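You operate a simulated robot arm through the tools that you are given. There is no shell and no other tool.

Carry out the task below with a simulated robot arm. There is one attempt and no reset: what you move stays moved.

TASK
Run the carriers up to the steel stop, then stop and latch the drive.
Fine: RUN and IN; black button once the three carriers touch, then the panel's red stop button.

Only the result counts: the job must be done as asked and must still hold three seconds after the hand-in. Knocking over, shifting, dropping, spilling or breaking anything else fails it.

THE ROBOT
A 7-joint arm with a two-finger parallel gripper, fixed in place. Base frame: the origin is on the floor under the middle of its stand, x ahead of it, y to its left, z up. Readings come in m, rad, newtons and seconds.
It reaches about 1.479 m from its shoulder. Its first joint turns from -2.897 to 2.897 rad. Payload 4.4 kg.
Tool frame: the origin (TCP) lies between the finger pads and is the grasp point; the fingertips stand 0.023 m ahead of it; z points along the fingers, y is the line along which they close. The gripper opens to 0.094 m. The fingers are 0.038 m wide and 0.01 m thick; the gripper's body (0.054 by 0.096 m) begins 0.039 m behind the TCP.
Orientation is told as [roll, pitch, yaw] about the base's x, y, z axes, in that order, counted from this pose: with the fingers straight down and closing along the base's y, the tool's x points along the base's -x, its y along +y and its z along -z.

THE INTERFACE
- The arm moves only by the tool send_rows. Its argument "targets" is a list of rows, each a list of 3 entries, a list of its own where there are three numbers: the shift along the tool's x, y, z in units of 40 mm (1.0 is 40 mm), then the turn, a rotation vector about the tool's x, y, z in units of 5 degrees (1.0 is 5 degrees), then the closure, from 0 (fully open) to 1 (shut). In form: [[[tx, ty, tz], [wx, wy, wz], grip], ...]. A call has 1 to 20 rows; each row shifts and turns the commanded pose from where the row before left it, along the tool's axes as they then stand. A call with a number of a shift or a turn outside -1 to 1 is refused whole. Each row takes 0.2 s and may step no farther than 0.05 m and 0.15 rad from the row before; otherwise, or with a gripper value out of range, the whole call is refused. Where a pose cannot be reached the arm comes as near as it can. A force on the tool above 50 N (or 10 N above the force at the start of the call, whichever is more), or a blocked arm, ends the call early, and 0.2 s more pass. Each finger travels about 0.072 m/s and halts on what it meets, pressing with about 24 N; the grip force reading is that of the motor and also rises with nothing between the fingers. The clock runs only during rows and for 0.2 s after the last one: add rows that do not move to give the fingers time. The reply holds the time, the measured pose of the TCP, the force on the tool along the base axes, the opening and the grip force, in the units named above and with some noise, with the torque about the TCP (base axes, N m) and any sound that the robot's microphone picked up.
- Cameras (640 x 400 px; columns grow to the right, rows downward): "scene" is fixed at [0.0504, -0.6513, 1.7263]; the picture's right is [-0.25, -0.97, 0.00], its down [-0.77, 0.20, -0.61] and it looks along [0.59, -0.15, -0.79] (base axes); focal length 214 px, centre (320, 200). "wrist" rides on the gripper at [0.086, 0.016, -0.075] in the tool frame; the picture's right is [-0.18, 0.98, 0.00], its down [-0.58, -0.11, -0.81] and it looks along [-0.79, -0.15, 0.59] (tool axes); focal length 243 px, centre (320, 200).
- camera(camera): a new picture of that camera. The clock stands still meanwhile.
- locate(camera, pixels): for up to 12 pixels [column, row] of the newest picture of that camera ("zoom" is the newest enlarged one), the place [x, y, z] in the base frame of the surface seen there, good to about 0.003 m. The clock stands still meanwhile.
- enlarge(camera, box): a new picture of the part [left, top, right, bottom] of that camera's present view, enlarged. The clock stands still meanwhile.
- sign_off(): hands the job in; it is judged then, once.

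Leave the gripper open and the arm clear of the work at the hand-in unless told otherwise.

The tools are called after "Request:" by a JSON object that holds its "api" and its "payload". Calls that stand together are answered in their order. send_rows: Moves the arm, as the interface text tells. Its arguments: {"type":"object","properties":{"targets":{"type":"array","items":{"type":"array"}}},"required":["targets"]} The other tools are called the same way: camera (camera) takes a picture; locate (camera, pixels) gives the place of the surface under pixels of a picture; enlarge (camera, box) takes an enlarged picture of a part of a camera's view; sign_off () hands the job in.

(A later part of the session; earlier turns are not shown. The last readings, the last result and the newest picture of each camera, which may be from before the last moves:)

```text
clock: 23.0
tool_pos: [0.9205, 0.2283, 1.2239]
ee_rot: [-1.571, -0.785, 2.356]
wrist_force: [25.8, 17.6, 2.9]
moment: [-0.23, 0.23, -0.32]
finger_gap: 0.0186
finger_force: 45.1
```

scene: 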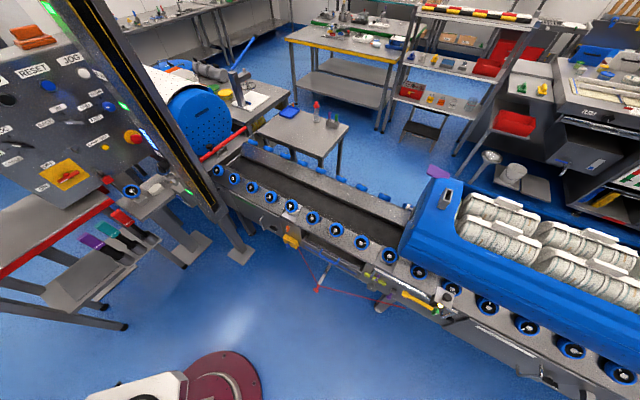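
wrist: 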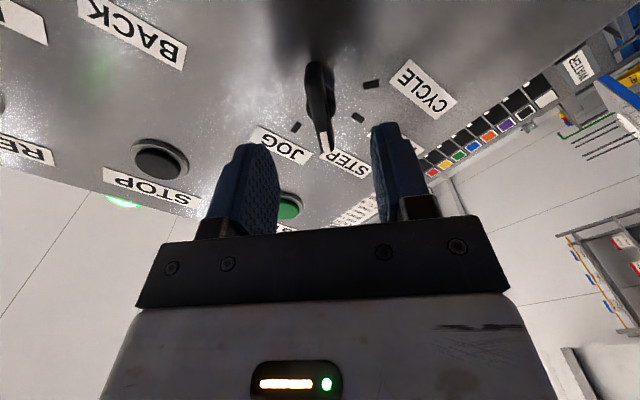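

Side load dropped but there's now ~30 N pulling toward the panel (bar taper). I hold still for two rows to see whether it settles.

Request:
{"api": "send_rows", "payload": {"targets": [[[0, 0, 0], [0, 0, 0], 1], [[0, 0, 0], [0, 0, 0], 1]]}}

```text
clock: 23.6
tool_pos: [0.9207, 0.2272, 1.2245]
ee_rot: [-1.572, -0.787, 2.355]
wrist_force: [34.5, 18.1, 10.0]
moment: [0.04, -0.02, -0.12]
finger_gap: 0.0188
finger_force: 44.7
```

Force is now ~37 N toward the panel with a small reversed side load, so I go back half the nudge, ease 1 mm forward and lighten the squeeze a bit.

Request:
{"api": "send_rows", "payload": {"targets": [[[0, -0.02, 0.03], [0, 0, 0], 0.82], [[0, 0, 0], [0, 0, 0], 0.82], [[0, 0, 0], [0, 0, 0], 0.82]]}}

```text
clock: 24.4
tool_pos: [0.9213, 0.2274, 1.2245]
ee_rot: [-1.57, -0.785, 2.354]
wrist_force: [-38.1, -13.6, 1.0]
moment: [-0.01, 0.04, 0.54]
finger_gap: 0.0189
finger_force: 44.8
```

The stiff contact flipped the sign (−37 N), so half a millimetre back should zero it. Then I rotate the knob counterclockwise (tool wz negative) in small rows.

Request:
{"api": "send_rows", "payload": {"targets": [[[0, 0, -0.0125], [0, 0, 0], 0.82], [[0, 0, 0], [0, 0, 0], 0.82]]}}

```text
clock: 25.0
tool_pos: [0.9208, 0.227, 1.2244]
ee_rot: [-1.57, -0.784, 2.355]
wrist_force: [-1.8, 2.1, 5.3]
moment: [0.01, -0.01, 0.1]
finger_gap: 0.019
finger_force: 45.4
```

Loads are near zero. I turn the knob: first 12° counterclockwise, checking force.

Request:
{"api": "send_rows", "payload": {"targets": [[[0, 0, 0], [0, 0, -0.6], 0.82], [[0, 0, 0], [0, 0, -0.6], 0.82], [[0, 0, 0], [0, 0, -0.6], 0.82], [[0, 0, 0], [0, 0, -0.6], 0.82]]}}

```text
clock: 26.0
tool_pos: [0.9214, 0.2281, 1.2245]
ee_rot: [-1.571, -0.575, 2.355]
wrist_force: [19.6, 14.3, 9.8]
moment: [-0.19, 0.21, -0.51]
finger_gap: 0.0184
finger_force: 44.8
```

It turned 12° with modest forces. I continue 15° more.

Request:
{"api": "send_rows", "payload": {"targets": [[[0, 0, 0], [0, 0, -0.6], 0.82], [[0, 0, 0], [0, 0, -0.6], 0.82], [[0, 0, 0], [0, 0, -0.6], 0.82], [[0, 0, 0], [0, 0, -0.6], 0.82], [[0, 0, 0], [0, 0, -0.6], 0.82]]}}

Request:
{"api": "enlarge", "payload": {"camera": "wrist", "box": [220, 40, 420, 240]}}

```text
clock: 26.8
tool_pos: [0.9242, 0.2271, 1.2237]
ee_rot: [-1.55, -0.443, 2.352]
wrist_force: [-21.2, -2.4, 0.0]
moment: [0.35, -0.37, 0.77]
finger_gap: 0.0187
finger_force: 45.3
out of reach, approached as far as the arm can: row 3, 4
stopped in row 4: the force on the tool passed its limit at 76 N (the readings are from after the stop); the commanded pose is now the measured one
```

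```text
2.00 times, centred on (320, 140) of wrist
```

zoom: 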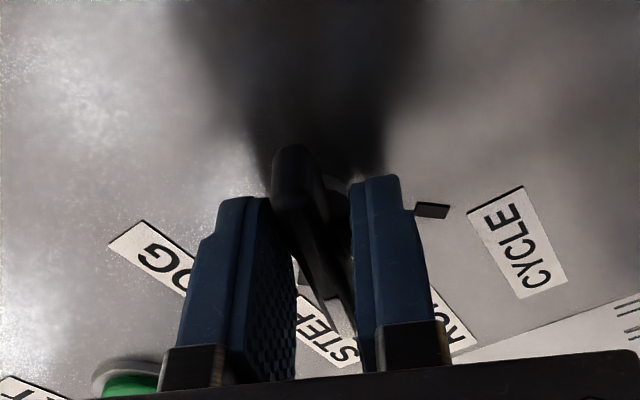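

The wrist joint reached its limit at about -65° roll and the fingers slipped around the bar; the knob appears still at STEP (tip at (335,310) by the STEP label). I open, retreat 80 mm, and will regrip with the gripper flipped 180° (roll +135°), which has joint room.

Request:
{"api": "send_rows", "payload": {"targets": [[[0, 0, 0], [0, 0, 0], 0.45], [[0, 0, 0], [0, 0, 0], 0.45], [[0, 0, 0], [0, 0, 0], 0.45], [[0, 0, -0.5], [0, 0, 0], 0.45], [[0, 0, -1], [0, 0, 0], 0.45], [[0, 0, -1], [0, 0, 0], 0.45]]}}

Request:
{"api": "enlarge", "payload": {"camera": "scene", "box": [4, 122, 68, 162]}}

Request:
{"api": "camera", "payload": {"camera": "wrist"}}

```text
clock: 28.2
tool_pos: [0.855, 0.1547, 1.2287]
ee_rot: [-1.54, -0.449, 2.348]
wrist_force: [0.5, -0.3, 0.1]
moment: [-0.02, 0.02, 0.03]
finger_gap: 0.0518
finger_force: 0.1
```

```text
10.00 times, centred on (36, 142) of scene
```

zoom: 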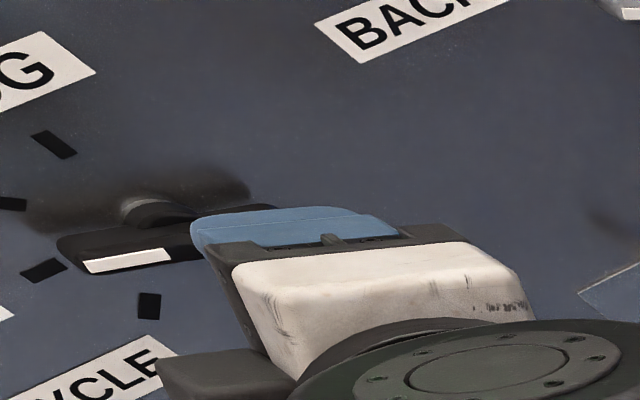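

```text
taken
```

wrist: 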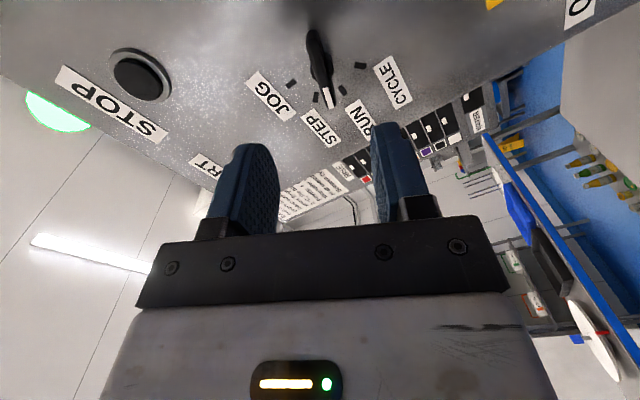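

The knob moved partway: its tip now lies between STEP and RUN. I locate the tip and tail of the bar and the ticks in the wrist view.

Request:
{"api": "enlarge", "payload": {"camera": "wrist", "box": [270, 20, 370, 120]}}

Request:
{"api": "locate", "payload": {"camera": "zoom", "pixels": [[280, 70], [305, 150], [340, 270], [347, 325], [245, 307], [390, 280], [450, 180], [130, 240]]}}

```text
4.00 times, centred on (320, 70) of wrist
```

zoom: 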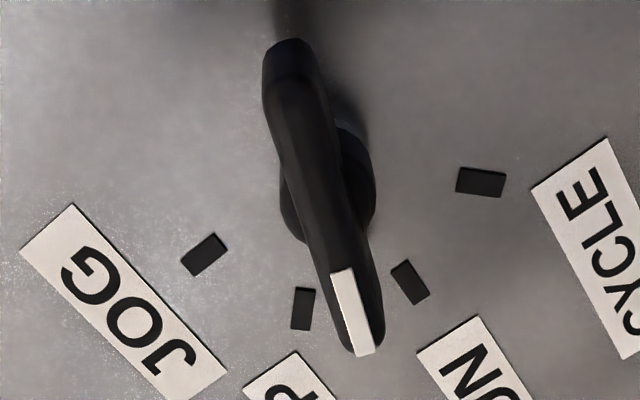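

```text
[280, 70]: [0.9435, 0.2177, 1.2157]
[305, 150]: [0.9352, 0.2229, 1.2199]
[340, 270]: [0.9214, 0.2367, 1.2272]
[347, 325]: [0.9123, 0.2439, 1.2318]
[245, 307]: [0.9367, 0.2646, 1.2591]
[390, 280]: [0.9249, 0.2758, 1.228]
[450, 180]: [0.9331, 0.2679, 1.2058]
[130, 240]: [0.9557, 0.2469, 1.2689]
```

The bar is 68° left of up, needing 22° more to RUN (90°). I first correct a ~1.6° droop of the tool axis, then roll +176° to the flipped alignment (two calls), staying 8 cm off the knob.

Request:
{"api": "send_rows", "payload": {"targets": [[[0, 0, 0], [0.287, -0.138, 0], 0.45], [[0, 0, 0], [0, 0, 1], 0.45], [[0, 0, 0], [0, 0, 1], 0.45], [[0, 0, 0], [0, 0, 1], 0.45], [[0, 0, 0], [0, 0, 1], 0.45], [[0, 0, 0], [0, 0, 1], 0.45], [[0, 0, 0], [0, 0, 1], 0.45], [[0, 0, 0], [0, 0, 1], 0.45], [[0, 0, 0], [0, 0, 1], 0.45], [[0, 0, 0], [0, 0, 1], 0.45], [[0, 0, 0], [0, 0, 1], 0.45], [[0, 0, 0], [0, 0, 1], 0.45], [[0, 0, 0], [0, 0, 1], 0.45], [[0, 0, 0], [0, 0, 1], 0.45], [[0, 0, 0], [0, 0, 1], 0.45], [[0, 0, 0], [0, 0, 1], 0.45], [[0, 0, 0], [0, 0, 1], 0.45], [[0, 0, 0], [0, 0, 1], 0.45], [[0, 0, 0], [0, 0, 1], 0.45]]}}

Request:
{"api": "send_rows", "payload": {"targets": [[[0, 0, 0], [0, 0, 1], 0.45], [[0, 0, 0], [0, 0, 1], 0.45], [[0, 0, 0], [0, 0, 1], 0.45], [[0, 0, 0], [0, 0, 1], 0.45], [[0, 0, 0], [0, 0, 1], 0.45], [[0, 0, 0], [0, 0, 1], 0.45], [[0, 0, 0], [0, 0, 1], 0.45], [[0, 0, 0], [0, 0, 1], 0.45], [[0, 0, 0], [0, 0, 1], 0.45], [[0, 0, 0], [0, 0, 1], 0.45], [[0, 0, 0], [0, 0, 1], 0.45], [[0, 0, 0], [0, 0, 1], 0.45], [[0, 0, 0], [0, 0, 1], 0.45], [[0, 0, 0], [0, 0, 1], 0.45], [[0, 0, 0], [0, 0, 1], 0.45], [[0, 0, 0], [0, 0, 1], 0.45], [[0, 0, 0], [0, 0, 1], 0.45], [[0, 0, 0], [0, 0, 0.2], 0.45]]}}

Request:
{"api": "camera", "payload": {"camera": "wrist"}}

```text
clock: 32.2
tool_pos: [0.8543, 0.1565, 1.2257]
ee_rot: [1.59, -1.13, -0.801]
wrist_force: [-0.2, 0.6, -0.4]
moment: [0.01, -0.01, 0.01]
finger_gap: 0.0516
finger_force: 0.1
```

```text
clock: 36.0
tool_pos: [0.8551, 0.155, 1.2272]
ee_rot: [1.58, 0.371, -0.777]
wrist_force: [0.2, -0.1, -0.5]
moment: [-0.01, 0.02, 0.02]
finger_gap: 0.0518
finger_force: 0.0
```

```text
taken
```

wrist: 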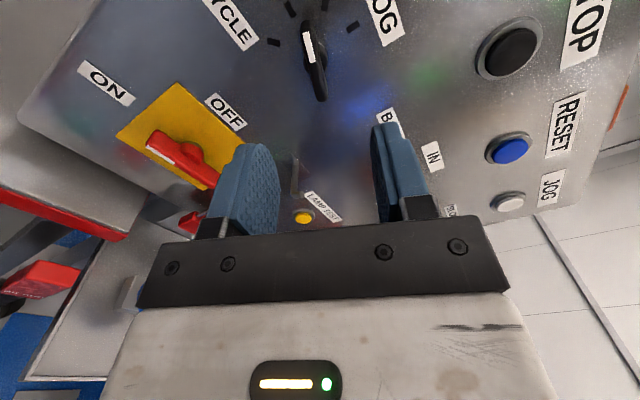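

Aligned: bar at (313,60) slightly left of center, matching a computed -4.7 mm offset in tool y. I correct and advance 0.097 m to straddle the bar.

Request:
{"api": "send_rows", "payload": {"targets": [[[0.06, -0.12, 0.5], [0, 0, 0], 0.45], [[0, 0, 0.5], [0, 0, 0], 0.45], [[0, 0, 0.5], [0, 0, 0], 0.45], [[0, 0, 0.5], [0, 0, 0], 0.45], [[0, 0, 0.43], [0, 0, 0], 0.45], [[0, 0, 0], [0, 0, 0], 0.45]]}}

Request:
{"api": "enlarge", "payload": {"camera": "wrist", "box": [220, 40, 420, 240]}}

```text
clock: 37.4
tool_pos: [0.92, 0.2288, 1.2225]
ee_rot: [1.579, 0.37, -0.778]
wrist_force: [0.5, -0.2, -0.1]
moment: [0.01, -0.01, -0.01]
finger_gap: 0.0518
finger_force: 0.0
```

```text
2.00 times, centred on (320, 140) of wrist
```

zoom: 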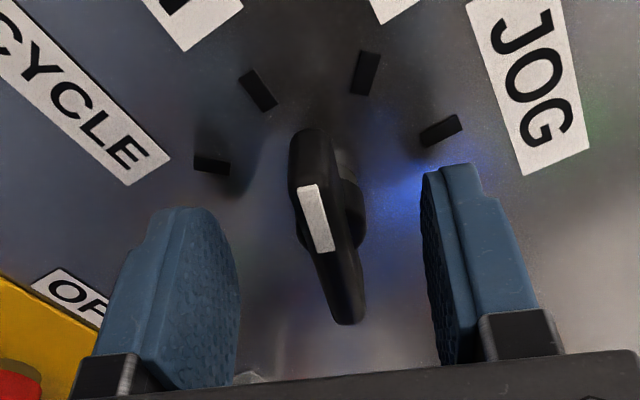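

The bar is between the pads. I close on it.

Request:
{"api": "send_rows", "payload": {"targets": [[[0, 0, 0], [0, 0, 0], 0.65], [[0, 0, 0], [0, 0, 0], 0.82], [[0, 0, 0], [0, 0, 0], 0.82], [[0, 0, 0], [0, 0, 0], 0.82]]}}

Request:
{"api": "enlarge", "payload": {"camera": "wrist", "box": [220, 40, 420, 240]}}

```text
clock: 38.4
tool_pos: [0.9186, 0.2287, 1.2233]
ee_rot: [1.581, 0.37, -0.777]
wrist_force: [0.8, -2.5, 12.6]
moment: [0.17, -0.19, -0.09]
finger_gap: 0.0224
finger_force: 6.2
```

```text
2.00 times, centred on (320, 140) of wrist
```

zoom: 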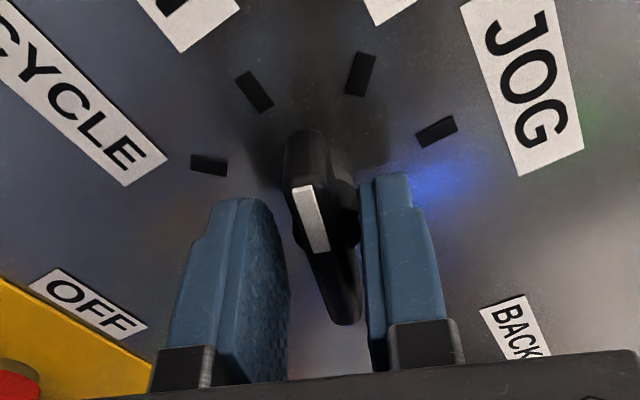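

The right pad touches; the left is not yet firm. I close further and shift slightly +y (0.8 mm) to center.

Request:
{"api": "send_rows", "payload": {"targets": [[[0, 0.02, 0], [0, 0, 0], 0.9], [[0, 0, 0], [0, 0, 0], 0.9], [[0, 0, 0], [0, 0, 0], 0.9]]}}

```text
clock: 39.2
tool_pos: [0.9199, 0.2275, 1.226]
ee_rot: [1.581, 0.37, -0.776]
wrist_force: [9.8, -3.5, 27.4]
moment: [0.23, -0.27, -0.35]
finger_gap: 0.0186
finger_force: 44.9
```

Gripped (gap 18.6 mm) with ~29 N side load along +y; I shift +1.2 mm in y to relieve.

Request:
{"api": "send_rows", "payload": {"targets": [[[0, 0.03, 0], [0, 0, 0], 0.9], [[0, 0, 0], [0, 0, 0], 0.9]]}}

```text
clock: 39.8
tool_pos: [0.9198, 0.229, 1.2265]
ee_rot: [1.578, 0.37, -0.776]
wrist_force: [-7.6, -2.7, 20.1]
moment: [0.24, -0.29, 0.31]
finger_gap: 0.0187
finger_force: 45.1
```

Load is ~20 N; one more small shift and then I begin turning counterclockwise 9°.

Request:
{"api": "send_rows", "payload": {"targets": [[[0, 0.02, 0], [0, 0, 0], 0.9], [[0, 0, 0], [0, 0, -0.6], 0.9], [[0, 0, 0], [0, 0, -0.6], 0.9], [[0, 0, 0], [0, 0, -0.6], 0.9]]}}

Request:
{"api": "enlarge", "payload": {"camera": "wrist", "box": [220, 40, 420, 240]}}

```text
clock: 40.8
tool_pos: [0.9204, 0.2294, 1.2249]
ee_rot: [1.578, 0.212, -0.778]
wrist_force: [-20.8, 26.6, 5.2]
moment: [0.12, -0.1, 1.16]
finger_gap: 0.0184
finger_force: 45.4
```

```text
2.00 times, centred on (320, 140) of wrist
```

zoom: 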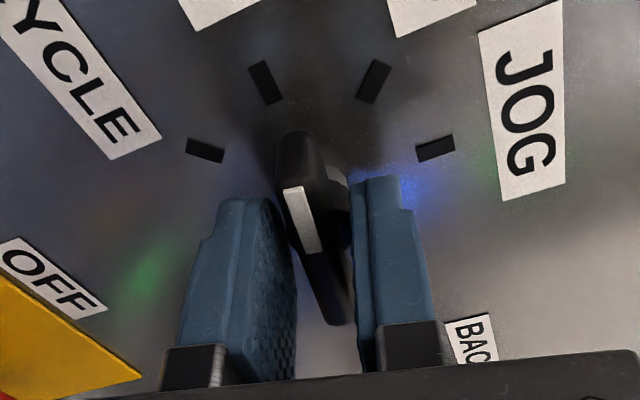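

Turning works: the pointer now leans toward the RUN tick at (265,82). I turn another 12° (to horizontal).

Request:
{"api": "send_rows", "payload": {"targets": [[[0, 0, 0], [0, 0, -0.6], 0.9], [[0, 0, 0], [0, 0, -0.6], 0.9], [[0, 0, 0], [0, 0, -0.6], 0.9], [[0, 0, 0], [0, 0, -0.6], 0.9]]}}

Request:
{"api": "enlarge", "payload": {"camera": "wrist", "box": [220, 40, 420, 240]}}

```text
clock: 41.8
tool_pos: [0.9206, 0.2272, 1.2251]
ee_rot: [1.577, 0.003, -0.781]
wrist_force: [-2.6, 29.3, -9.0]
moment: [-0.26, 0.26, 0.67]
finger_gap: 0.0182
finger_force: 45.1
```

```text
2.00 times, centred on (320, 140) of wrist
```

zoom: 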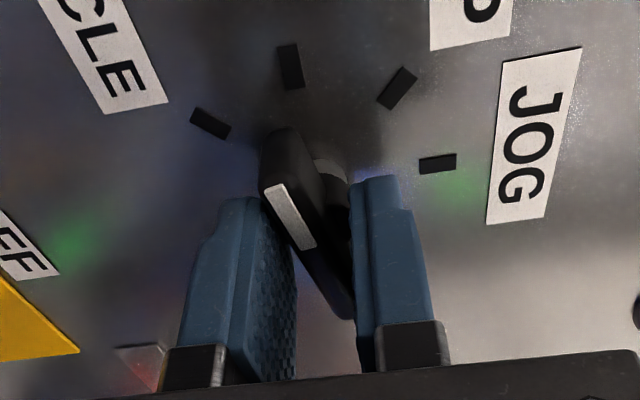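

The tool is now at 9 o'clock. The bar leans ~22° in the picture, parallel to the RUN tick's radial direction. I locate the bar ends and ticks to measure the angle.

Request:
{"api": "locate", "payload": {"camera": "zoom", "pixels": [[275, 145], [290, 165], [320, 250], [342, 300], [290, 67], [397, 88], [210, 123], [437, 163], [315, 200]]}}

```text
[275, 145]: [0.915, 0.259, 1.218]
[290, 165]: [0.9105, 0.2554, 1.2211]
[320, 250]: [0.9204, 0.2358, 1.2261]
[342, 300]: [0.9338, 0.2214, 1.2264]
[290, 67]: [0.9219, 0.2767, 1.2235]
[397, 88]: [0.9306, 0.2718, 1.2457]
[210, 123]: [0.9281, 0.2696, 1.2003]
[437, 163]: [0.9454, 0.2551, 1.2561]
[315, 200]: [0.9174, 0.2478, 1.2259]
```

Measured pointer angle is ~95–100° (RUN tick at 90°). I release and back off to measure it without obstruction.

Request:
{"api": "send_rows", "payload": {"targets": [[[0, 0, 0], [0, 0, 0], 0.6], [[0, 0, 0], [0, 0, 0], 0.45], [[0, 0, 0], [0, 0, 0], 0.45], [[0, 0, -0.5], [0, 0, 0], 0.45], [[0, 0, -0.8], [0, 0, 0], 0.45], [[0, 0, -0.8], [0, 0, 0], 0.45]]}}

Request:
{"api": "enlarge", "payload": {"camera": "wrist", "box": [250, 0, 370, 120]}}

```text
clock: 43.2
tool_pos: [0.8637, 0.1661, 1.225]
ee_rot: [1.581, 0.006, -0.782]
wrist_force: [-0.2, -0.5, 0.4]
moment: [0.0, 0.02, 0.0]
finger_gap: 0.0518
finger_force: 0.1
```

```text
3.33 times, centred on (310, 60) of wrist
```

zoom: 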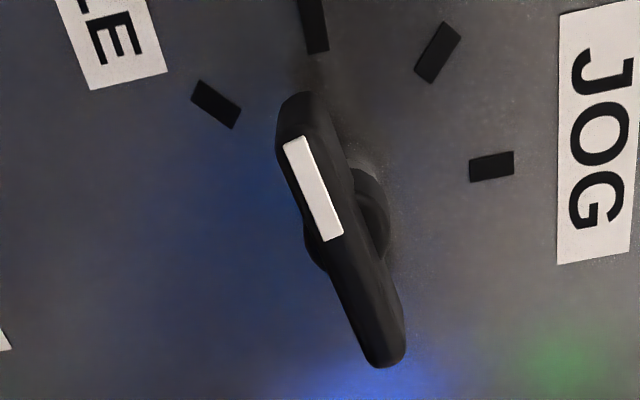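

I locate the bar ends and ticks again in this clearer zoom.

Request:
{"api": "locate", "payload": {"camera": "zoom", "pixels": [[300, 115], [310, 140], [345, 230], [375, 300], [388, 345], [313, 25], [437, 52], [215, 103], [492, 166]]}}

Request:
{"api": "enlarge", "payload": {"camera": "scene", "box": [4, 122, 68, 162]}}

```text
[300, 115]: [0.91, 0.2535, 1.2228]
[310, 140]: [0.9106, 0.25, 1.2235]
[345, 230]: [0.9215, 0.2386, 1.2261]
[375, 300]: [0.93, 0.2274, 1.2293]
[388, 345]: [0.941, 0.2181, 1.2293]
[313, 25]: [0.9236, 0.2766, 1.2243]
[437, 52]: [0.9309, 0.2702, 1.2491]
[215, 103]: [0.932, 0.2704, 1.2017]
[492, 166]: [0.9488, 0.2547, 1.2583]
```

```text
10.00 times, centred on (36, 142) of scene
```

zoom: 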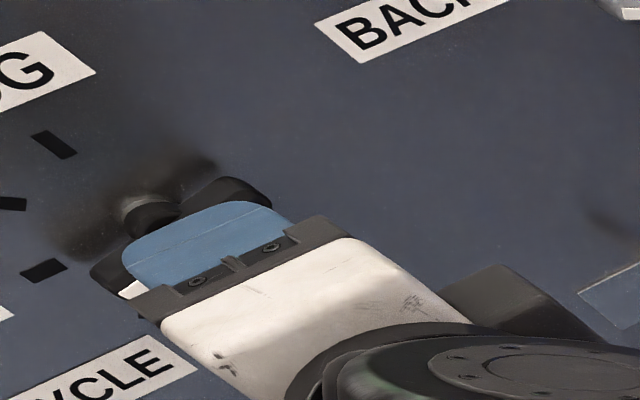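

The pointer is ~98°, 8° past RUN. It's inside the RUN zone but I want it exact: I regrip aligned to 98° and turn back 8°.

Request:
{"api": "send_rows", "payload": {"targets": [[[0, 0, 0], [0, 0, -0.8], 0.45], [[0, 0, 0], [0, 0, -0.8], 0.45], [[0, 0, 0.7], [0, 0, 0], 0.45], [[0, 0, 0.7], [0, 0, 0], 0.45], [[0, 0, 0.65], [0, 0, 0], 0.45], [[0, 0, 0], [0, 0, 0], 0.45], [[0, 0, 0], [0, 0, 0], 0.65], [[0, 0, 0], [0, 0, 0], 0.8], [[0, 0, 0], [0, 0, 0], 0.8], [[0, 0, 0], [0, 0, 0], 0.8]]}}

Request:
{"api": "enlarge", "payload": {"camera": "wrist", "box": [220, 40, 420, 240]}}

```text
clock: 45.4
tool_pos: [0.9201, 0.2234, 1.2271]
ee_rot: [1.579, -0.133, -0.782]
wrist_force: [2.3, 0.3, -4.5]
moment: [-0.06, 0.05, 0.0]
finger_gap: 0.0209
finger_force: 2.2
```

```text
2.00 times, centred on (320, 140) of wrist
```

zoom: 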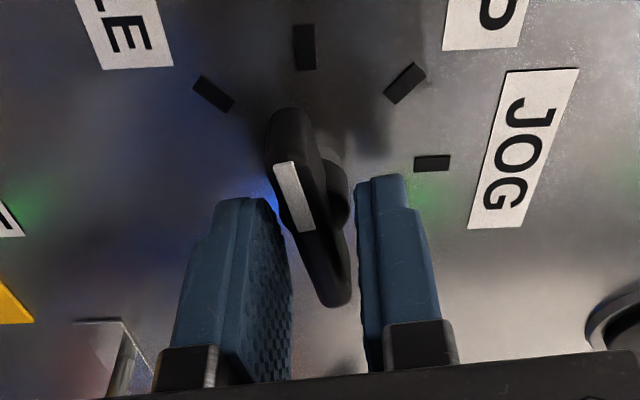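

Light contact on the bar, aligned. I firm up the grip slightly and turn +8° clockwise.

Request:
{"api": "send_rows", "payload": {"targets": [[[0, 0, 0], [0, 0, 0], 0.85], [[0, 0, 0], [0, 0, 0], 0.85], [[0, 0, 0], [0, 0, 0.6], 0.85], [[0, 0, 0], [0, 0, 0.6], 0.85], [[0, 0, 0], [0, 0, 0.4], 0.85]]}}

Request:
{"api": "enlarge", "payload": {"camera": "wrist", "box": [220, 40, 420, 240]}}

```text
clock: 46.6
tool_pos: [0.921, 0.2229, 1.2246]
ee_rot: [1.577, 0.006, -0.783]
wrist_force: [-9.9, -31.3, -13.2]
moment: [-0.2, 0.27, -0.04]
finger_gap: 0.0186
finger_force: 44.9
```

```text
2.00 times, centred on (320, 140) of wrist
```

zoom: 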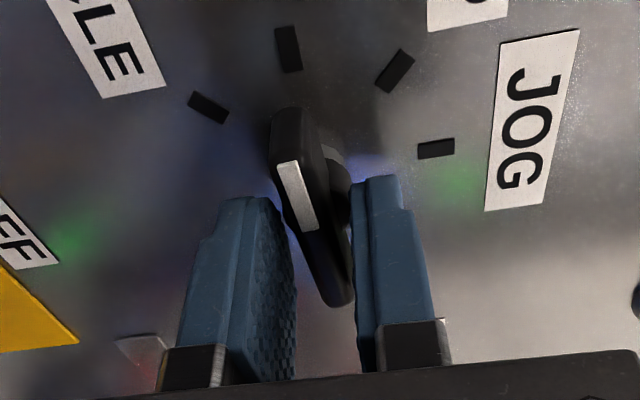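

Turned back. I measure the bar angle again.

Request:
{"api": "locate", "payload": {"camera": "zoom", "pixels": [[284, 125], [295, 165], [318, 230], [338, 290], [289, 48], [436, 148]]}}

```text
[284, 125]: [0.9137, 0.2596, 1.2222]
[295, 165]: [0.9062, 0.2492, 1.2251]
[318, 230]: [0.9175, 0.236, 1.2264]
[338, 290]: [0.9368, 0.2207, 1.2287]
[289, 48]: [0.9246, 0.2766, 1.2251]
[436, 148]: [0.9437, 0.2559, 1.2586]
```

The pointer is now ~94°. I turn +4° more, then release and back off to re-measure.

Request:
{"api": "send_rows", "payload": {"targets": [[[0, 0, 0], [0, 0, 0.4], 0.85], [[0, 0, 0], [0, 0, 0.4], 0.85], [[0, 0, 0], [0, 0, 0], 0.85], [[0, 0, 0], [0, 0, 0], 0.6], [[0, 0, 0], [0, 0, 0], 0.45], [[0, 0, 0], [0, 0, 0], 0.45], [[0, 0, -0.5], [0, 0, 0], 0.45], [[0, 0, -0.8], [0, 0, 0], 0.45], [[0, 0, -0.8], [0, 0, 0], 0.45]]}}

Request:
{"api": "enlarge", "payload": {"camera": "wrist", "box": [250, 0, 370, 120]}}

```text
clock: 48.6
tool_pos: [0.8604, 0.1652, 1.2257]
ee_rot: [1.578, 0.074, -0.781]
wrist_force: [1.0, 0.6, 0.1]
moment: [0.03, 0.0, -0.01]
finger_gap: 0.0519
finger_force: 0.0
```

```text
3.33 times, centred on (310, 60) of wrist
```

zoom: 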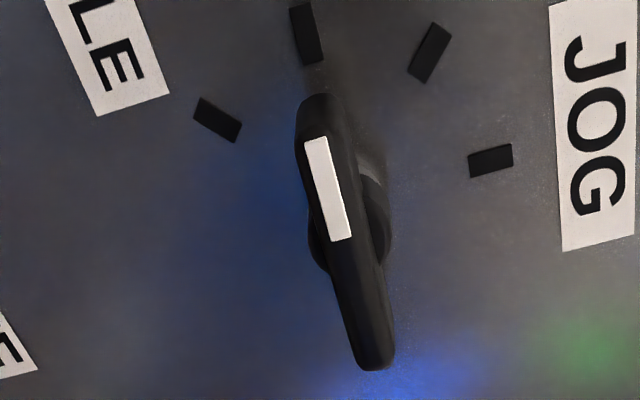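

Request:
{"api": "locate", "payload": {"camera": "zoom", "pixels": [[318, 115], [327, 170], [350, 270], [375, 350], [306, 33], [490, 160], [430, 52], [218, 119]]}}

```text
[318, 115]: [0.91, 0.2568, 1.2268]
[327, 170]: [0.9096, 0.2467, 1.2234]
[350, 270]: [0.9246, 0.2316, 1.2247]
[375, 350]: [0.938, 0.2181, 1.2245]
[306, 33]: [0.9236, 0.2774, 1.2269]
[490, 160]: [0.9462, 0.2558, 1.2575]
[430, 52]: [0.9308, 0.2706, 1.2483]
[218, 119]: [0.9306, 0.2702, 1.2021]
```

The mode pointer now points exactly at the RUN tick (tip z 1.227 = tick z 1.227). Next the direction knob: I move 0.171 m to the right at this stand-off and roll +25.8° to match its bar (60° left of up).

Request:
{"api": "send_rows", "payload": {"targets": [[[-0.85, 0.062, 0], [0, 0, 0], 0.45], [[-0.85, 0.062, 0], [0, 0, 0], 0.45], [[-0.85, 0.062, 0], [0, 0, 0], 0.45], [[-0.85, 0.062, 0], [0, 0, 0], 0.45], [[-0.85, 0.062, 0], [0, 0, 0], 0.45], [[0, 0, 0], [0, 0, 1], 0.45], [[0, 0, 0], [0, 0, 1], 0.45], [[0, 0, 0], [0, 0, 1], 0.45], [[0, 0, 0], [0, 0, 1], 0.45], [[0, 0, 0], [0, 0, 1], 0.45], [[0, 0, 0], [0, 0, 0.16], 0.45], [[0, 0, 0], [0, 0, 0], 0.45]]}}

Request:
{"api": "camera", "payload": {"camera": "wrist"}}

Request:
{"api": "enlarge", "payload": {"camera": "wrist", "box": [250, 0, 370, 120]}}

```text
clock: 51.2
tool_pos: [0.9808, 0.0458, 1.2245]
ee_rot: [1.578, 0.525, -0.777]
wrist_force: [-0.1, 0.3, -0.6]
moment: [0.01, 0.03, 0.01]
finger_gap: 0.0517
finger_force: 0.0
```

```text
taken
```

wrist: 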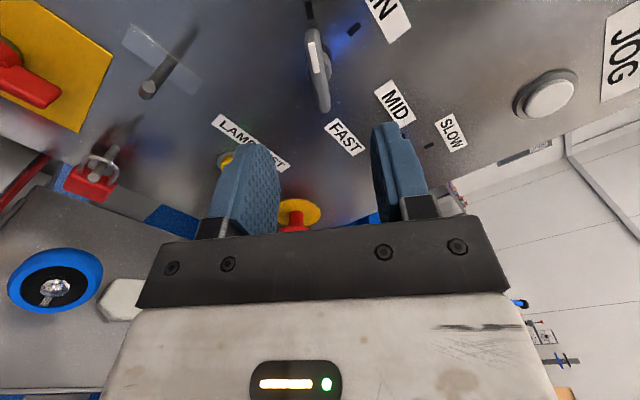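

```text
3.33 times, centred on (310, 60) of wrist
```

zoom: 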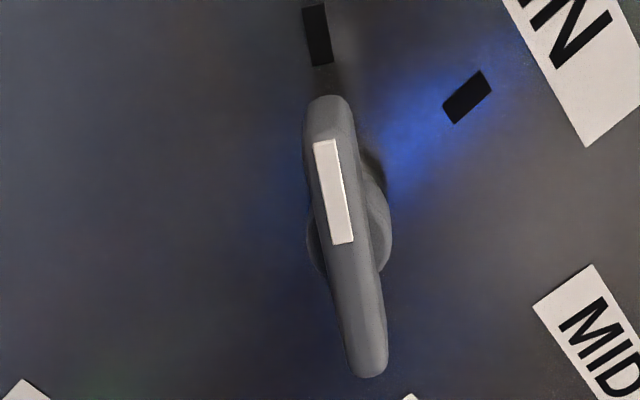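

The direction bar is aligned in the same way (mid at zoom (347,237)). I confirm by locating it.

Request:
{"api": "locate", "payload": {"camera": "zoom", "pixels": [[325, 115], [333, 180], [355, 290], [367, 355], [317, 35], [467, 97]]}}

```text
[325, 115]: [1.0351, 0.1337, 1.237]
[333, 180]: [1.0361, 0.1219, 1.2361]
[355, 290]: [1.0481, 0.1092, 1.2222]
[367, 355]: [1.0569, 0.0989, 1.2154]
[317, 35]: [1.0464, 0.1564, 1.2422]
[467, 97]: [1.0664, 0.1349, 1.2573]
```

Aligned within ~3 mm. I advance 85 mm and close on the bar.

Request:
{"api": "send_rows", "payload": {"targets": [[[0, 0, 0.7], [0, 0, 0], 0.45], [[0, 0, 0.7], [0, 0, 0], 0.45], [[0, 0, 0.7], [0, 0, 0], 0.45], [[0, 0, 0], [0, 0, 0], 0.45], [[0, 0, 0], [0, 0, 0], 0.65], [[0, 0, 0], [0, 0, 0], 0.8], [[0, 0, 0], [0, 0, 0], 0.85], [[0, 0, 0], [0, 0, 0], 0.85], [[0, 0, 0], [0, 0, 0], 0.85]]}}

Request:
{"api": "enlarge", "payload": {"camera": "wrist", "box": [220, 40, 420, 240]}}

```text
clock: 53.2
tool_pos: [1.039, 0.1063, 1.2254]
ee_rot: [1.579, 0.526, -0.775]
wrist_force: [-3.6, 7.1, -7.3]
moment: [-0.17, 0.1, 0.26]
finger_gap: 0.0189
finger_force: 44.9
```

```text
2.00 times, centred on (320, 140) of wrist
```

zoom: 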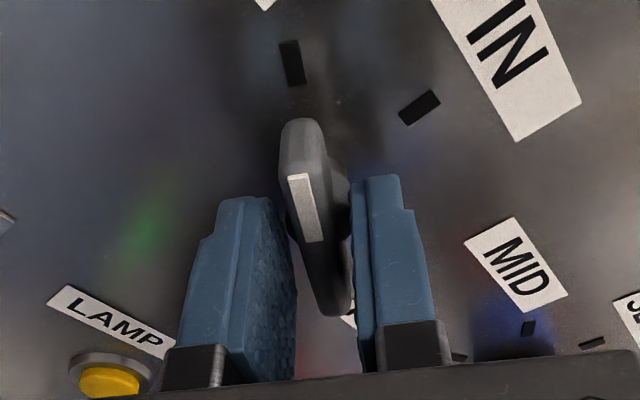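

Firm grip with low load. I turn clockwise 15° and check the forces.

Request:
{"api": "send_rows", "payload": {"targets": [[[0, 0, 0], [0, 0, 0.6], 0.85], [[0, 0, 0], [0, 0, 0.6], 0.85], [[0, 0, 0], [0, 0, 0.6], 0.85], [[0, 0, 0], [0, 0, 0.6], 0.85], [[0, 0, 0], [0, 0, 0.6], 0.85]]}}

```text
clock: 54.4
tool_pos: [1.0409, 0.105, 1.2242]
ee_rot: [1.579, 0.787, -0.776]
wrist_force: [-37.9, -2.0, -24.7]
moment: [-0.81, 0.63, 0.58]
finger_gap: 0.0181
finger_force: 44.9
```

Load is ~45 N: mostly -y and -z in the tool. I relieve by shifting -1.2 mm in y and -0.4 mm in z.

Request:
{"api": "send_rows", "payload": {"targets": [[[0, -0.03, -0.01], [0, 0, 0], 0.85], [[0, 0, 0], [0, 0, 0], 0.85]]}}

Request:
{"api": "enlarge", "payload": {"camera": "wrist", "box": [220, 40, 420, 240]}}

```text
clock: 55.0
tool_pos: [1.0404, 0.1036, 1.2243]
ee_rot: [1.581, 0.788, -0.775]
wrist_force: [-1.0, -6.6, -25.5]
moment: [-0.6, 0.47, 0.0]
finger_gap: 0.0181
finger_force: 44.9
```

```text
2.00 times, centred on (320, 140) of wrist
```

zoom: 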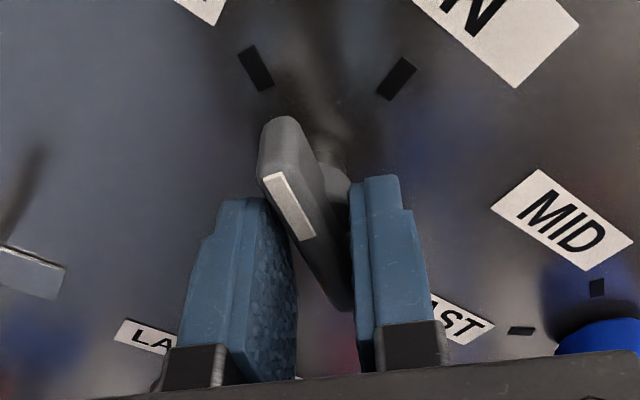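

The bar lags by ~10° (pad slack), force is down to ~26 N. I continue turning clockwise 15°.

Request:
{"api": "send_rows", "payload": {"targets": [[[0, 0, 0], [0, 0, 0.6], 0.85], [[0, 0, 0], [0, 0, 0.6], 0.85], [[0, 0, 0], [0, 0, 0.6], 0.85], [[0, 0, 0], [0, 0, 0.6], 0.85], [[0, 0, 0], [0, 0, 0.6], 0.85]]}}

Request:
{"api": "enlarge", "payload": {"camera": "wrist", "box": [220, 40, 420, 240]}}

```text
clock: 56.2
tool_pos: [1.0398, 0.1068, 1.2242]
ee_rot: [1.589, 1.049, -0.768]
wrist_force: [27.5, -9.3, -21.6]
moment: [-0.42, 0.48, -0.49]
finger_gap: 0.018
finger_force: 45.1
```

```text
2.00 times, centred on (320, 140) of wrist
```

zoom: 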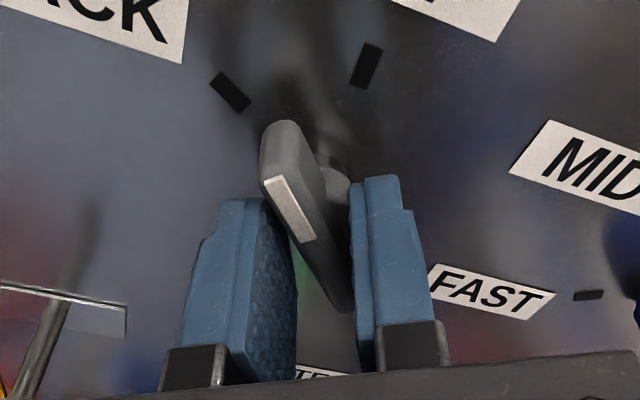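

The bar now follows the gripper. I relieve the ~32 N along -x by 1.2 mm and turn another 15°.

Request:
{"api": "send_rows", "payload": {"targets": [[[-0.03, 0.01, 0.005], [0, 0, 0], 0.85], [[0, 0, 0], [0, 0, 0.6], 0.85], [[0, 0, 0], [0, 0, 0.6], 0.85], [[0, 0, 0], [0, 0, 0.6], 0.85], [[0, 0, 0], [0, 0, 0.6], 0.85], [[0, 0, 0], [0, 0, 0.6], 0.85]]}}

Request:
{"api": "enlarge", "payload": {"camera": "wrist", "box": [220, 40, 420, 240]}}

```text
clock: 57.6
tool_pos: [1.0395, 0.1064, 1.2241]
ee_rot: [1.604, 1.312, -0.749]
wrist_force: [-44.6, 5.2, -13.5]
moment: [0.02, 0.0, 0.89]
finger_gap: 0.0184
finger_force: 45.1
```

```text
2.00 times, centred on (320, 140) of wrist
```

zoom: 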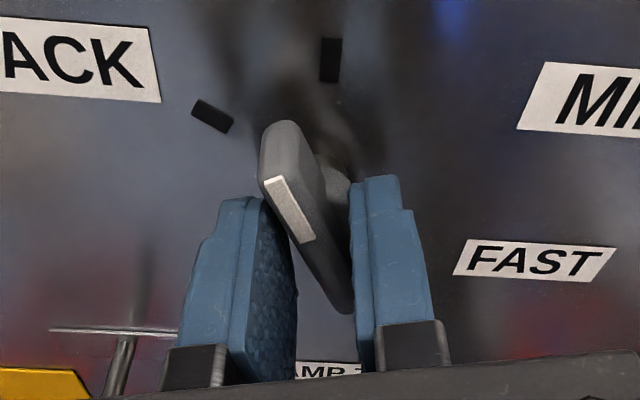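

The IN tick is now at (330,60), pointer still short. Load ~46 N along -y/-z; I relieve (y -1.2 mm, z -0.4 mm) and turn 15° more.

Request:
{"api": "send_rows", "payload": {"targets": [[[0, -0.03, -0.01], [0, 0, 0], 0.85], [[0, 0, 0], [0, 0, 0.6], 0.85], [[0, 0, 0], [0, 0, 0.6], 0.85], [[0, 0, 0], [0, 0, 0.6], 0.85], [[0, 0, 0], [0, 0, 0.6], 0.85], [[0, 0, 0], [0, 0, 0.6], 0.85]]}}

Request:
{"api": "enlarge", "payload": {"camera": "wrist", "box": [220, 40, 420, 240]}}

```text
clock: 59.0
tool_pos: [1.04, 0.1065, 1.2242]
ee_rot: [-3.038, 1.562, 0.893]
wrist_force: [-31.3, 1.5, -5.2]
moment: [0.25, -0.25, 0.52]
finger_gap: 0.0182
finger_force: 45.2
```

```text
2.00 times, centred on (320, 140) of wrist
```

zoom: 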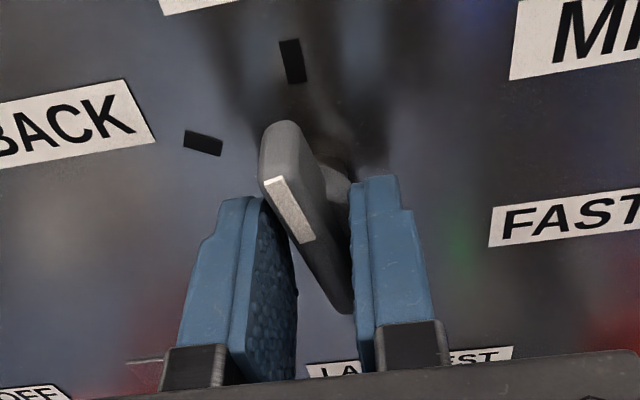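

The tool is aligned with IN; the bar lags ~8° behind. I turn another 9°, then release and back off to measure.

Request:
{"api": "send_rows", "payload": {"targets": [[[0, -0.02, -0.005], [0, 0, 0.6], 0.85], [[0, 0, 0], [0, 0, 0.6], 0.85], [[0, 0, 0], [0, 0, 0.6], 0.85], [[0, 0, 0], [0, 0, 0], 0.85]]}}

Request:
{"api": "enlarge", "payload": {"camera": "wrist", "box": [220, 40, 420, 240]}}

```text
clock: 60.0
tool_pos: [1.0398, 0.1054, 1.2245]
ee_rot: [-1.628, 1.412, 2.303]
wrist_force: [20.6, 3.3, 7.3]
moment: [0.29, -0.17, -0.34]
finger_gap: 0.0182
finger_force: 44.8
```

```text
2.00 times, centred on (320, 140) of wrist
```

zoom: 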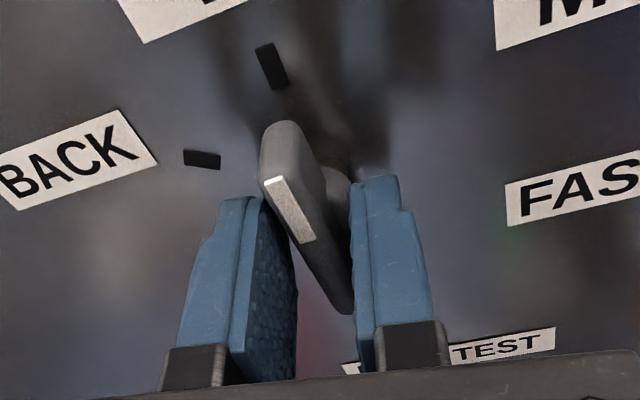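

Now the bar direction is close to the IN tick (271,66) direction. I measure by locating the bar ends and ticks.

Request:
{"api": "locate", "payload": {"camera": "zoom", "pixels": [[278, 140], [290, 170], [320, 240], [340, 295], [271, 66], [203, 159]]}}

```text
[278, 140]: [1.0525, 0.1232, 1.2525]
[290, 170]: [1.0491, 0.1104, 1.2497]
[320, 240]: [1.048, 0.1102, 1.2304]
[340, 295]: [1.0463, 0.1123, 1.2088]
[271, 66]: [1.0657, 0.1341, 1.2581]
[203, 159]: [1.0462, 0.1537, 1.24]
```

Pointer is within ~4° of IN. I release and back off 84 mm to re-measure.

Request:
{"api": "send_rows", "payload": {"targets": [[[0, 0, 0], [0, 0, 0], 0.6], [[0, 0, 0], [0, 0, 0], 0.45], [[0, 0, 0], [0, 0, 0], 0.45], [[0, 0, -0.5], [0, 0, 0], 0.45], [[0, 0, -0.8], [0, 0, 0], 0.45], [[0, 0, -0.8], [0, 0, 0], 0.45]]}}

Request:
{"api": "enlarge", "payload": {"camera": "wrist", "box": [250, 0, 370, 120]}}

Request:
{"api": "locate", "payload": {"camera": "zoom", "pixels": [[318, 115], [327, 170], [350, 270], [375, 350]]}}

```text
clock: 61.4
tool_pos: [0.9809, 0.0483, 1.2209]
ee_rot: [-1.621, 1.413, 2.313]
wrist_force: [-0.2, 0.6, -1.2]
moment: [-0.01, -0.01, 0.01]
finger_gap: 0.0517
finger_force: 0.1
```

```text
3.33 times, centred on (310, 60) of wrist
```

zoom: 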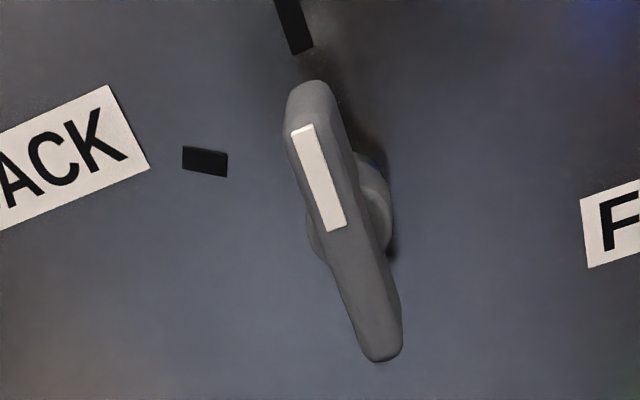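

```text
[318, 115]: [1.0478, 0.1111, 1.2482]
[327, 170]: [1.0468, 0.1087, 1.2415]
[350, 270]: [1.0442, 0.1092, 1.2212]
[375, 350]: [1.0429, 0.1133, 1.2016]
```

I locate along the true center line of the bar in this zoom, and also check from the scene camera.

Request:
{"api": "locate", "payload": {"camera": "zoom", "pixels": [[310, 105], [325, 150], [350, 235], [370, 300], [380, 335], [293, 25], [205, 161]]}}

Request:
{"api": "enlarge", "payload": {"camera": "scene", "box": [0, 80, 112, 150]}}

```text
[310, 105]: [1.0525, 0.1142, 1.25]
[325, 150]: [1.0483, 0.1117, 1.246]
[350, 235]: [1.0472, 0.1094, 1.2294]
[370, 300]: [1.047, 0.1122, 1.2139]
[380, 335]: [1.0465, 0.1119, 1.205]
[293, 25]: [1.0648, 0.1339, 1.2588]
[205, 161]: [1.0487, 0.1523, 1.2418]
```

```text
5.71 times, centred on (56, 115) of scene
```

zoom: 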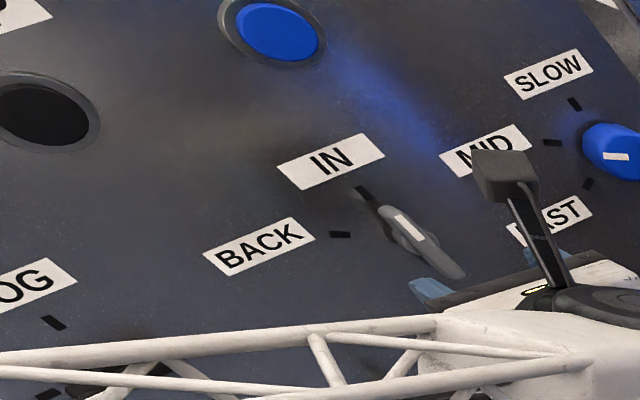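

Direction pointer is at IN (within 3°), mode at RUN. Next: close the fingers, roll to upright, and move in front of the green START button (t 0.458, z 1.357), staying ~5 cm off it.

Request:
{"api": "send_rows", "payload": {"targets": [[[0, 0, 0], [0, 0, -0.9], 0.7], [[0, 0, 0], [0, 0, -0.9], 1], [[0.568, -0.839, 0], [0, 0, 0], 1], [[0.568, -0.839, 0], [0, 0, 0], 1], [[0.568, -0.839, 0], [0, 0, 0], 1], [[0.568, -0.839, 0], [0, 0, 0], 1], [[0.568, -0.839, 0], [0, 0, 0], 1], [[0.568, -0.839, 0], [0, 0, 0], 1], [[0, 0, 0], [0, 0, 0], 1]]}}

Request:
{"api": "camera", "payload": {"camera": "wrist"}}

Request:
{"api": "camera", "payload": {"camera": "scene"}}

```text
clock: 63.4
tool_pos: [0.8348, 0.1877, 1.3595]
ee_rot: [-3.015, 1.561, 0.914]
wrist_force: [0.7, -0.3, 0.5]
moment: [0.02, 0.0, -0.01]
finger_gap: 0.0
finger_force: 23.7
```

```text
taken
```

wrist: 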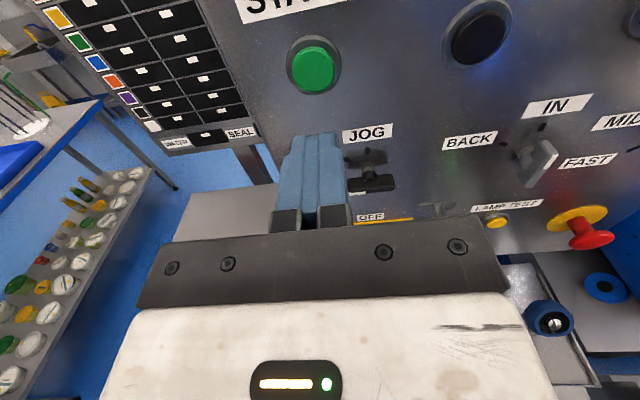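

```text
taken
```

scene: 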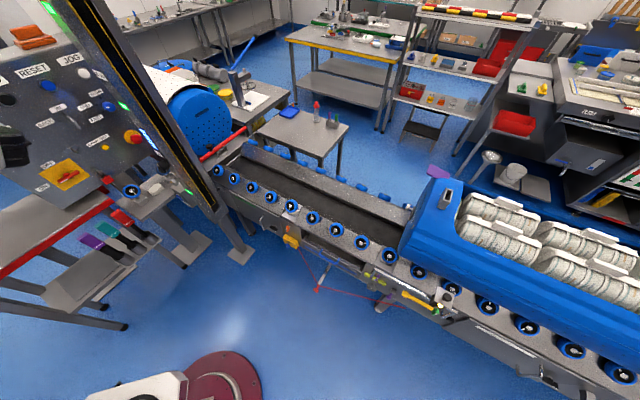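

Fingers are shut and upright; START is at (315,68) just ahead of the tips. I locate its center with the wrist camera, and STOP at (478,38) too.

Request:
{"api": "locate", "payload": {"camera": "wrist", "pixels": [[315, 68], [300, 68], [330, 68], [315, 50], [315, 88], [478, 38], [460, 38], [497, 38], [478, 58], [592, 235], [575, 215]]}}

Request:
{"api": "enlarge", "payload": {"camera": "wrist", "box": [260, 10, 380, 110]}}

```text
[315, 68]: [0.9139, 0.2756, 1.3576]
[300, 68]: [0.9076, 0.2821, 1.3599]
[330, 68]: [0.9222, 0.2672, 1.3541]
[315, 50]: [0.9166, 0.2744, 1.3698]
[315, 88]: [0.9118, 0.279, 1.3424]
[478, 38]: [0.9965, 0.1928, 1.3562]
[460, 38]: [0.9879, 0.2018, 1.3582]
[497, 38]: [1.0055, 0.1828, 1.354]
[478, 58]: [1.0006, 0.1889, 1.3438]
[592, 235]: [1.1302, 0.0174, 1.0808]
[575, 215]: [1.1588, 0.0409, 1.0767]
```

```text
4.00 times, centred on (320, 60) of wrist
```

zoom: 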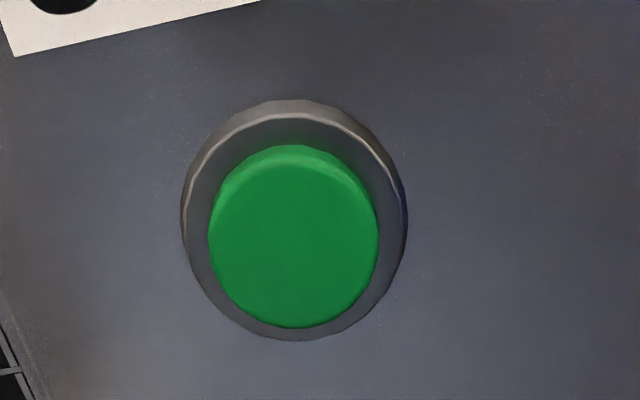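

START's center is t≈0.453, z≈1.358, cap ~32 mm wide in a ring. So that only the fingertip edge presses inside the cap, I tilt the tool 20° downward (upper tip edge leads), and approach to ~2 cm before contact.

Request:
{"api": "send_rows", "payload": {"targets": [[[0, 0, 0], [0, -1, 0], 1], [[0, 0, 0], [0, -1, 0], 1], [[0, 0, 0], [0, -1, 0], 1], [[0, 0, 0], [0, -1, 0], 1], [[0.15, -0.06, 0.84], [0, 0, 0], 1], [[0.15, -0.06, 0.84], [0, 0, 0], 1], [[0, 0, 0], [0, 0, 0], 1]]}}

Request:
{"api": "camera", "payload": {"camera": "wrist"}}

```text
clock: 65.0
tool_pos: [0.8805, 0.2402, 1.3469]
ee_rot: [-0.002, 1.23, -2.354]
wrist_force: [1.4, 0.5, 0.2]
moment: [-0.01, 0.02, 0.01]
finger_gap: 0.0
finger_force: 24.0
```

```text
taken
```

wrist: 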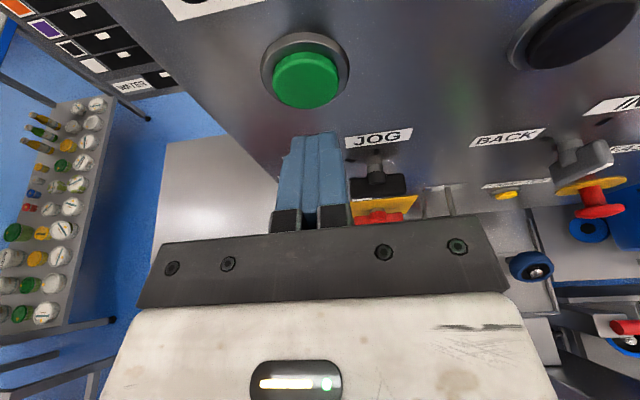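

The START cap center at (305,78) matches prediction (310,79); I shift 1.5 mm left. Now press: advance 16 mm, then three 3 mm rows.

Request:
{"api": "send_rows", "payload": {"targets": [[[0.067, -0.04, 0.189], [0, 0, 0], 1], [[0.067, 0, 0.189], [0, 0, 0], 1], [[0.025, 0, 0.071], [0, 0, 0], 1], [[0.025, 0, 0.071], [0, 0, 0], 1], [[0.025, 0, 0.071], [0, 0, 0], 1]]}}

Request:
{"api": "enlarge", "payload": {"camera": "wrist", "box": [220, 40, 420, 240]}}

```text
clock: 66.2
tool_pos: [0.8949, 0.2572, 1.3472]
ee_rot: [0.0, 1.232, -2.354]
wrist_force: [-2.9, -3.5, -1.8]
moment: [0.02, 0.04, -0.07]
finger_gap: 0.0003
finger_force: 23.6
```

```text
2.00 times, centred on (320, 140) of wrist
```

zoom: 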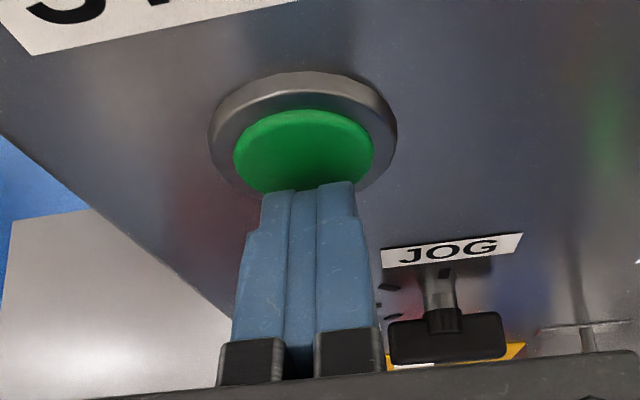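

Contact just begins (≈4.5 N) at the lower part of the cap. I raise 4 mm toward the center and press in with 3 mm rows.

Request:
{"api": "send_rows", "payload": {"targets": [[[0.06, 0, -0.1], [0, 0, 0], 1], [[0.085, 0, 0.04], [0, 0, 0], 1], [[0.025, 0, 0.071], [0, 0, 0], 1], [[0.025, 0, 0.071], [0, 0, 0], 1]]}}

Request:
{"api": "enlarge", "payload": {"camera": "wrist", "box": [220, 40, 420, 240]}}

```text
clock: 67.2
tool_pos: [0.8988, 0.2596, 1.3548]
ee_rot: [-0.006, 1.23, -2.356]
wrist_force: [-32.2, -16.3, -1.6]
moment: [0.21, -0.29, 0.25]
finger_gap: 0.0
finger_force: 23.9
heard: click
stopped in row 4: the force on the tool passed its limit at 63 N (the readings are from after the stop); the commanded pose is now the measured one
```

```text
2.00 times, centred on (320, 140) of wrist
```

zoom: 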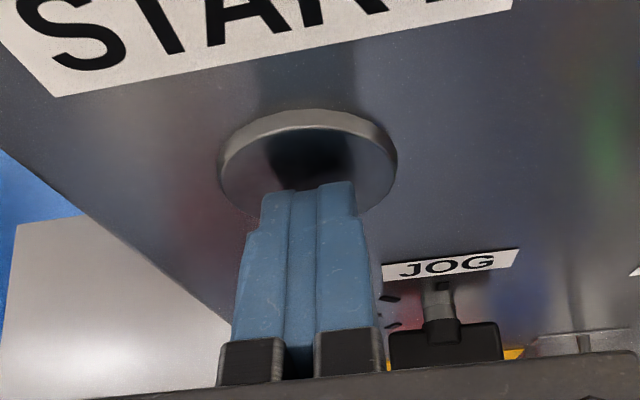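

Heard a click; START is fully depressed. I back off 30 mm and move right 0.1165 m to hover before the black STOP button, then look at the scene.

Request:
{"api": "send_rows", "payload": {"targets": [[[0, 0, -0.75], [0, 0, 0], 1], [[0, 0.97, 0], [0, 0, 0], 1], [[0, 0.97, 0], [0, 0, 0], 1], [[0, 0.97, 0], [0, 0, 0], 1]]}}

Request:
{"api": "camera", "payload": {"camera": "scene"}}

Request:
{"api": "camera", "payload": {"camera": "wrist"}}

```text
clock: 68.2
tool_pos: [0.9617, 0.1591, 1.3641]
ee_rot: [-0.004, 1.232, -2.355]
wrist_force: [-0.6, -0.9, -0.4]
moment: [0.0, 0.01, 0.01]
finger_gap: 0.0
finger_force: 24.5
```

```text
taken
```

scene: 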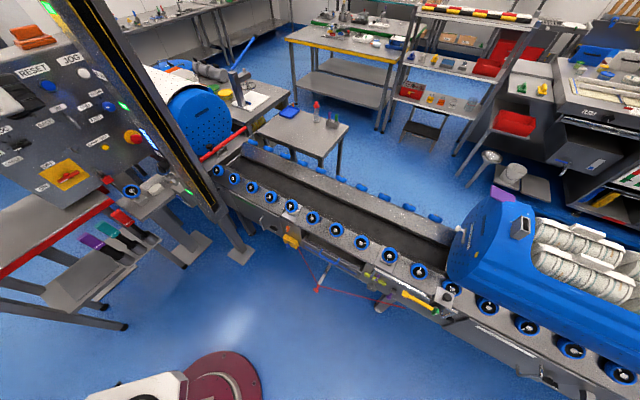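

```text
taken
```

wrist: 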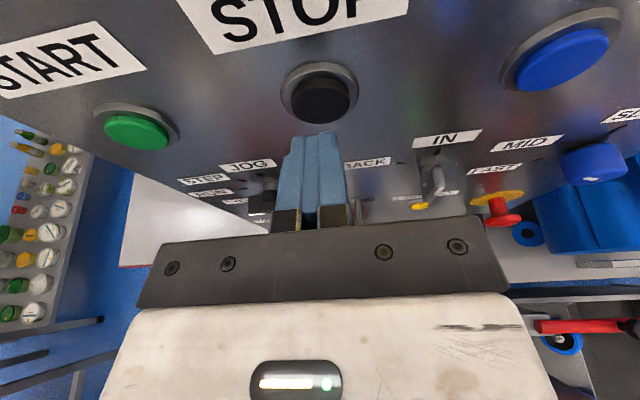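

The carriers move away from the panel (IN = toward the far end); the near carrier's face shifted from ~column 400 to ~447. I locate its near face for speed.

Request:
{"api": "locate", "payload": {"camera": "scene", "pixels": [[465, 245], [480, 240], [500, 230], [455, 265]]}}

Request:
{"api": "locate", "payload": {"camera": "wrist", "pixels": [[323, 100], [300, 100], [346, 100], [323, 80], [323, 118]]}}

```text
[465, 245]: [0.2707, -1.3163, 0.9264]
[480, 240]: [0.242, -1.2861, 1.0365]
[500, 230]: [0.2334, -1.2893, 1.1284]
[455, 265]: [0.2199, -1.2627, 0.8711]
```

```text
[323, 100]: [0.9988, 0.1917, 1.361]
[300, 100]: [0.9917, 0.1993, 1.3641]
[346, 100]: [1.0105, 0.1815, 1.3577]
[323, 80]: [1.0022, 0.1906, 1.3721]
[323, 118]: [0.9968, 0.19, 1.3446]
```

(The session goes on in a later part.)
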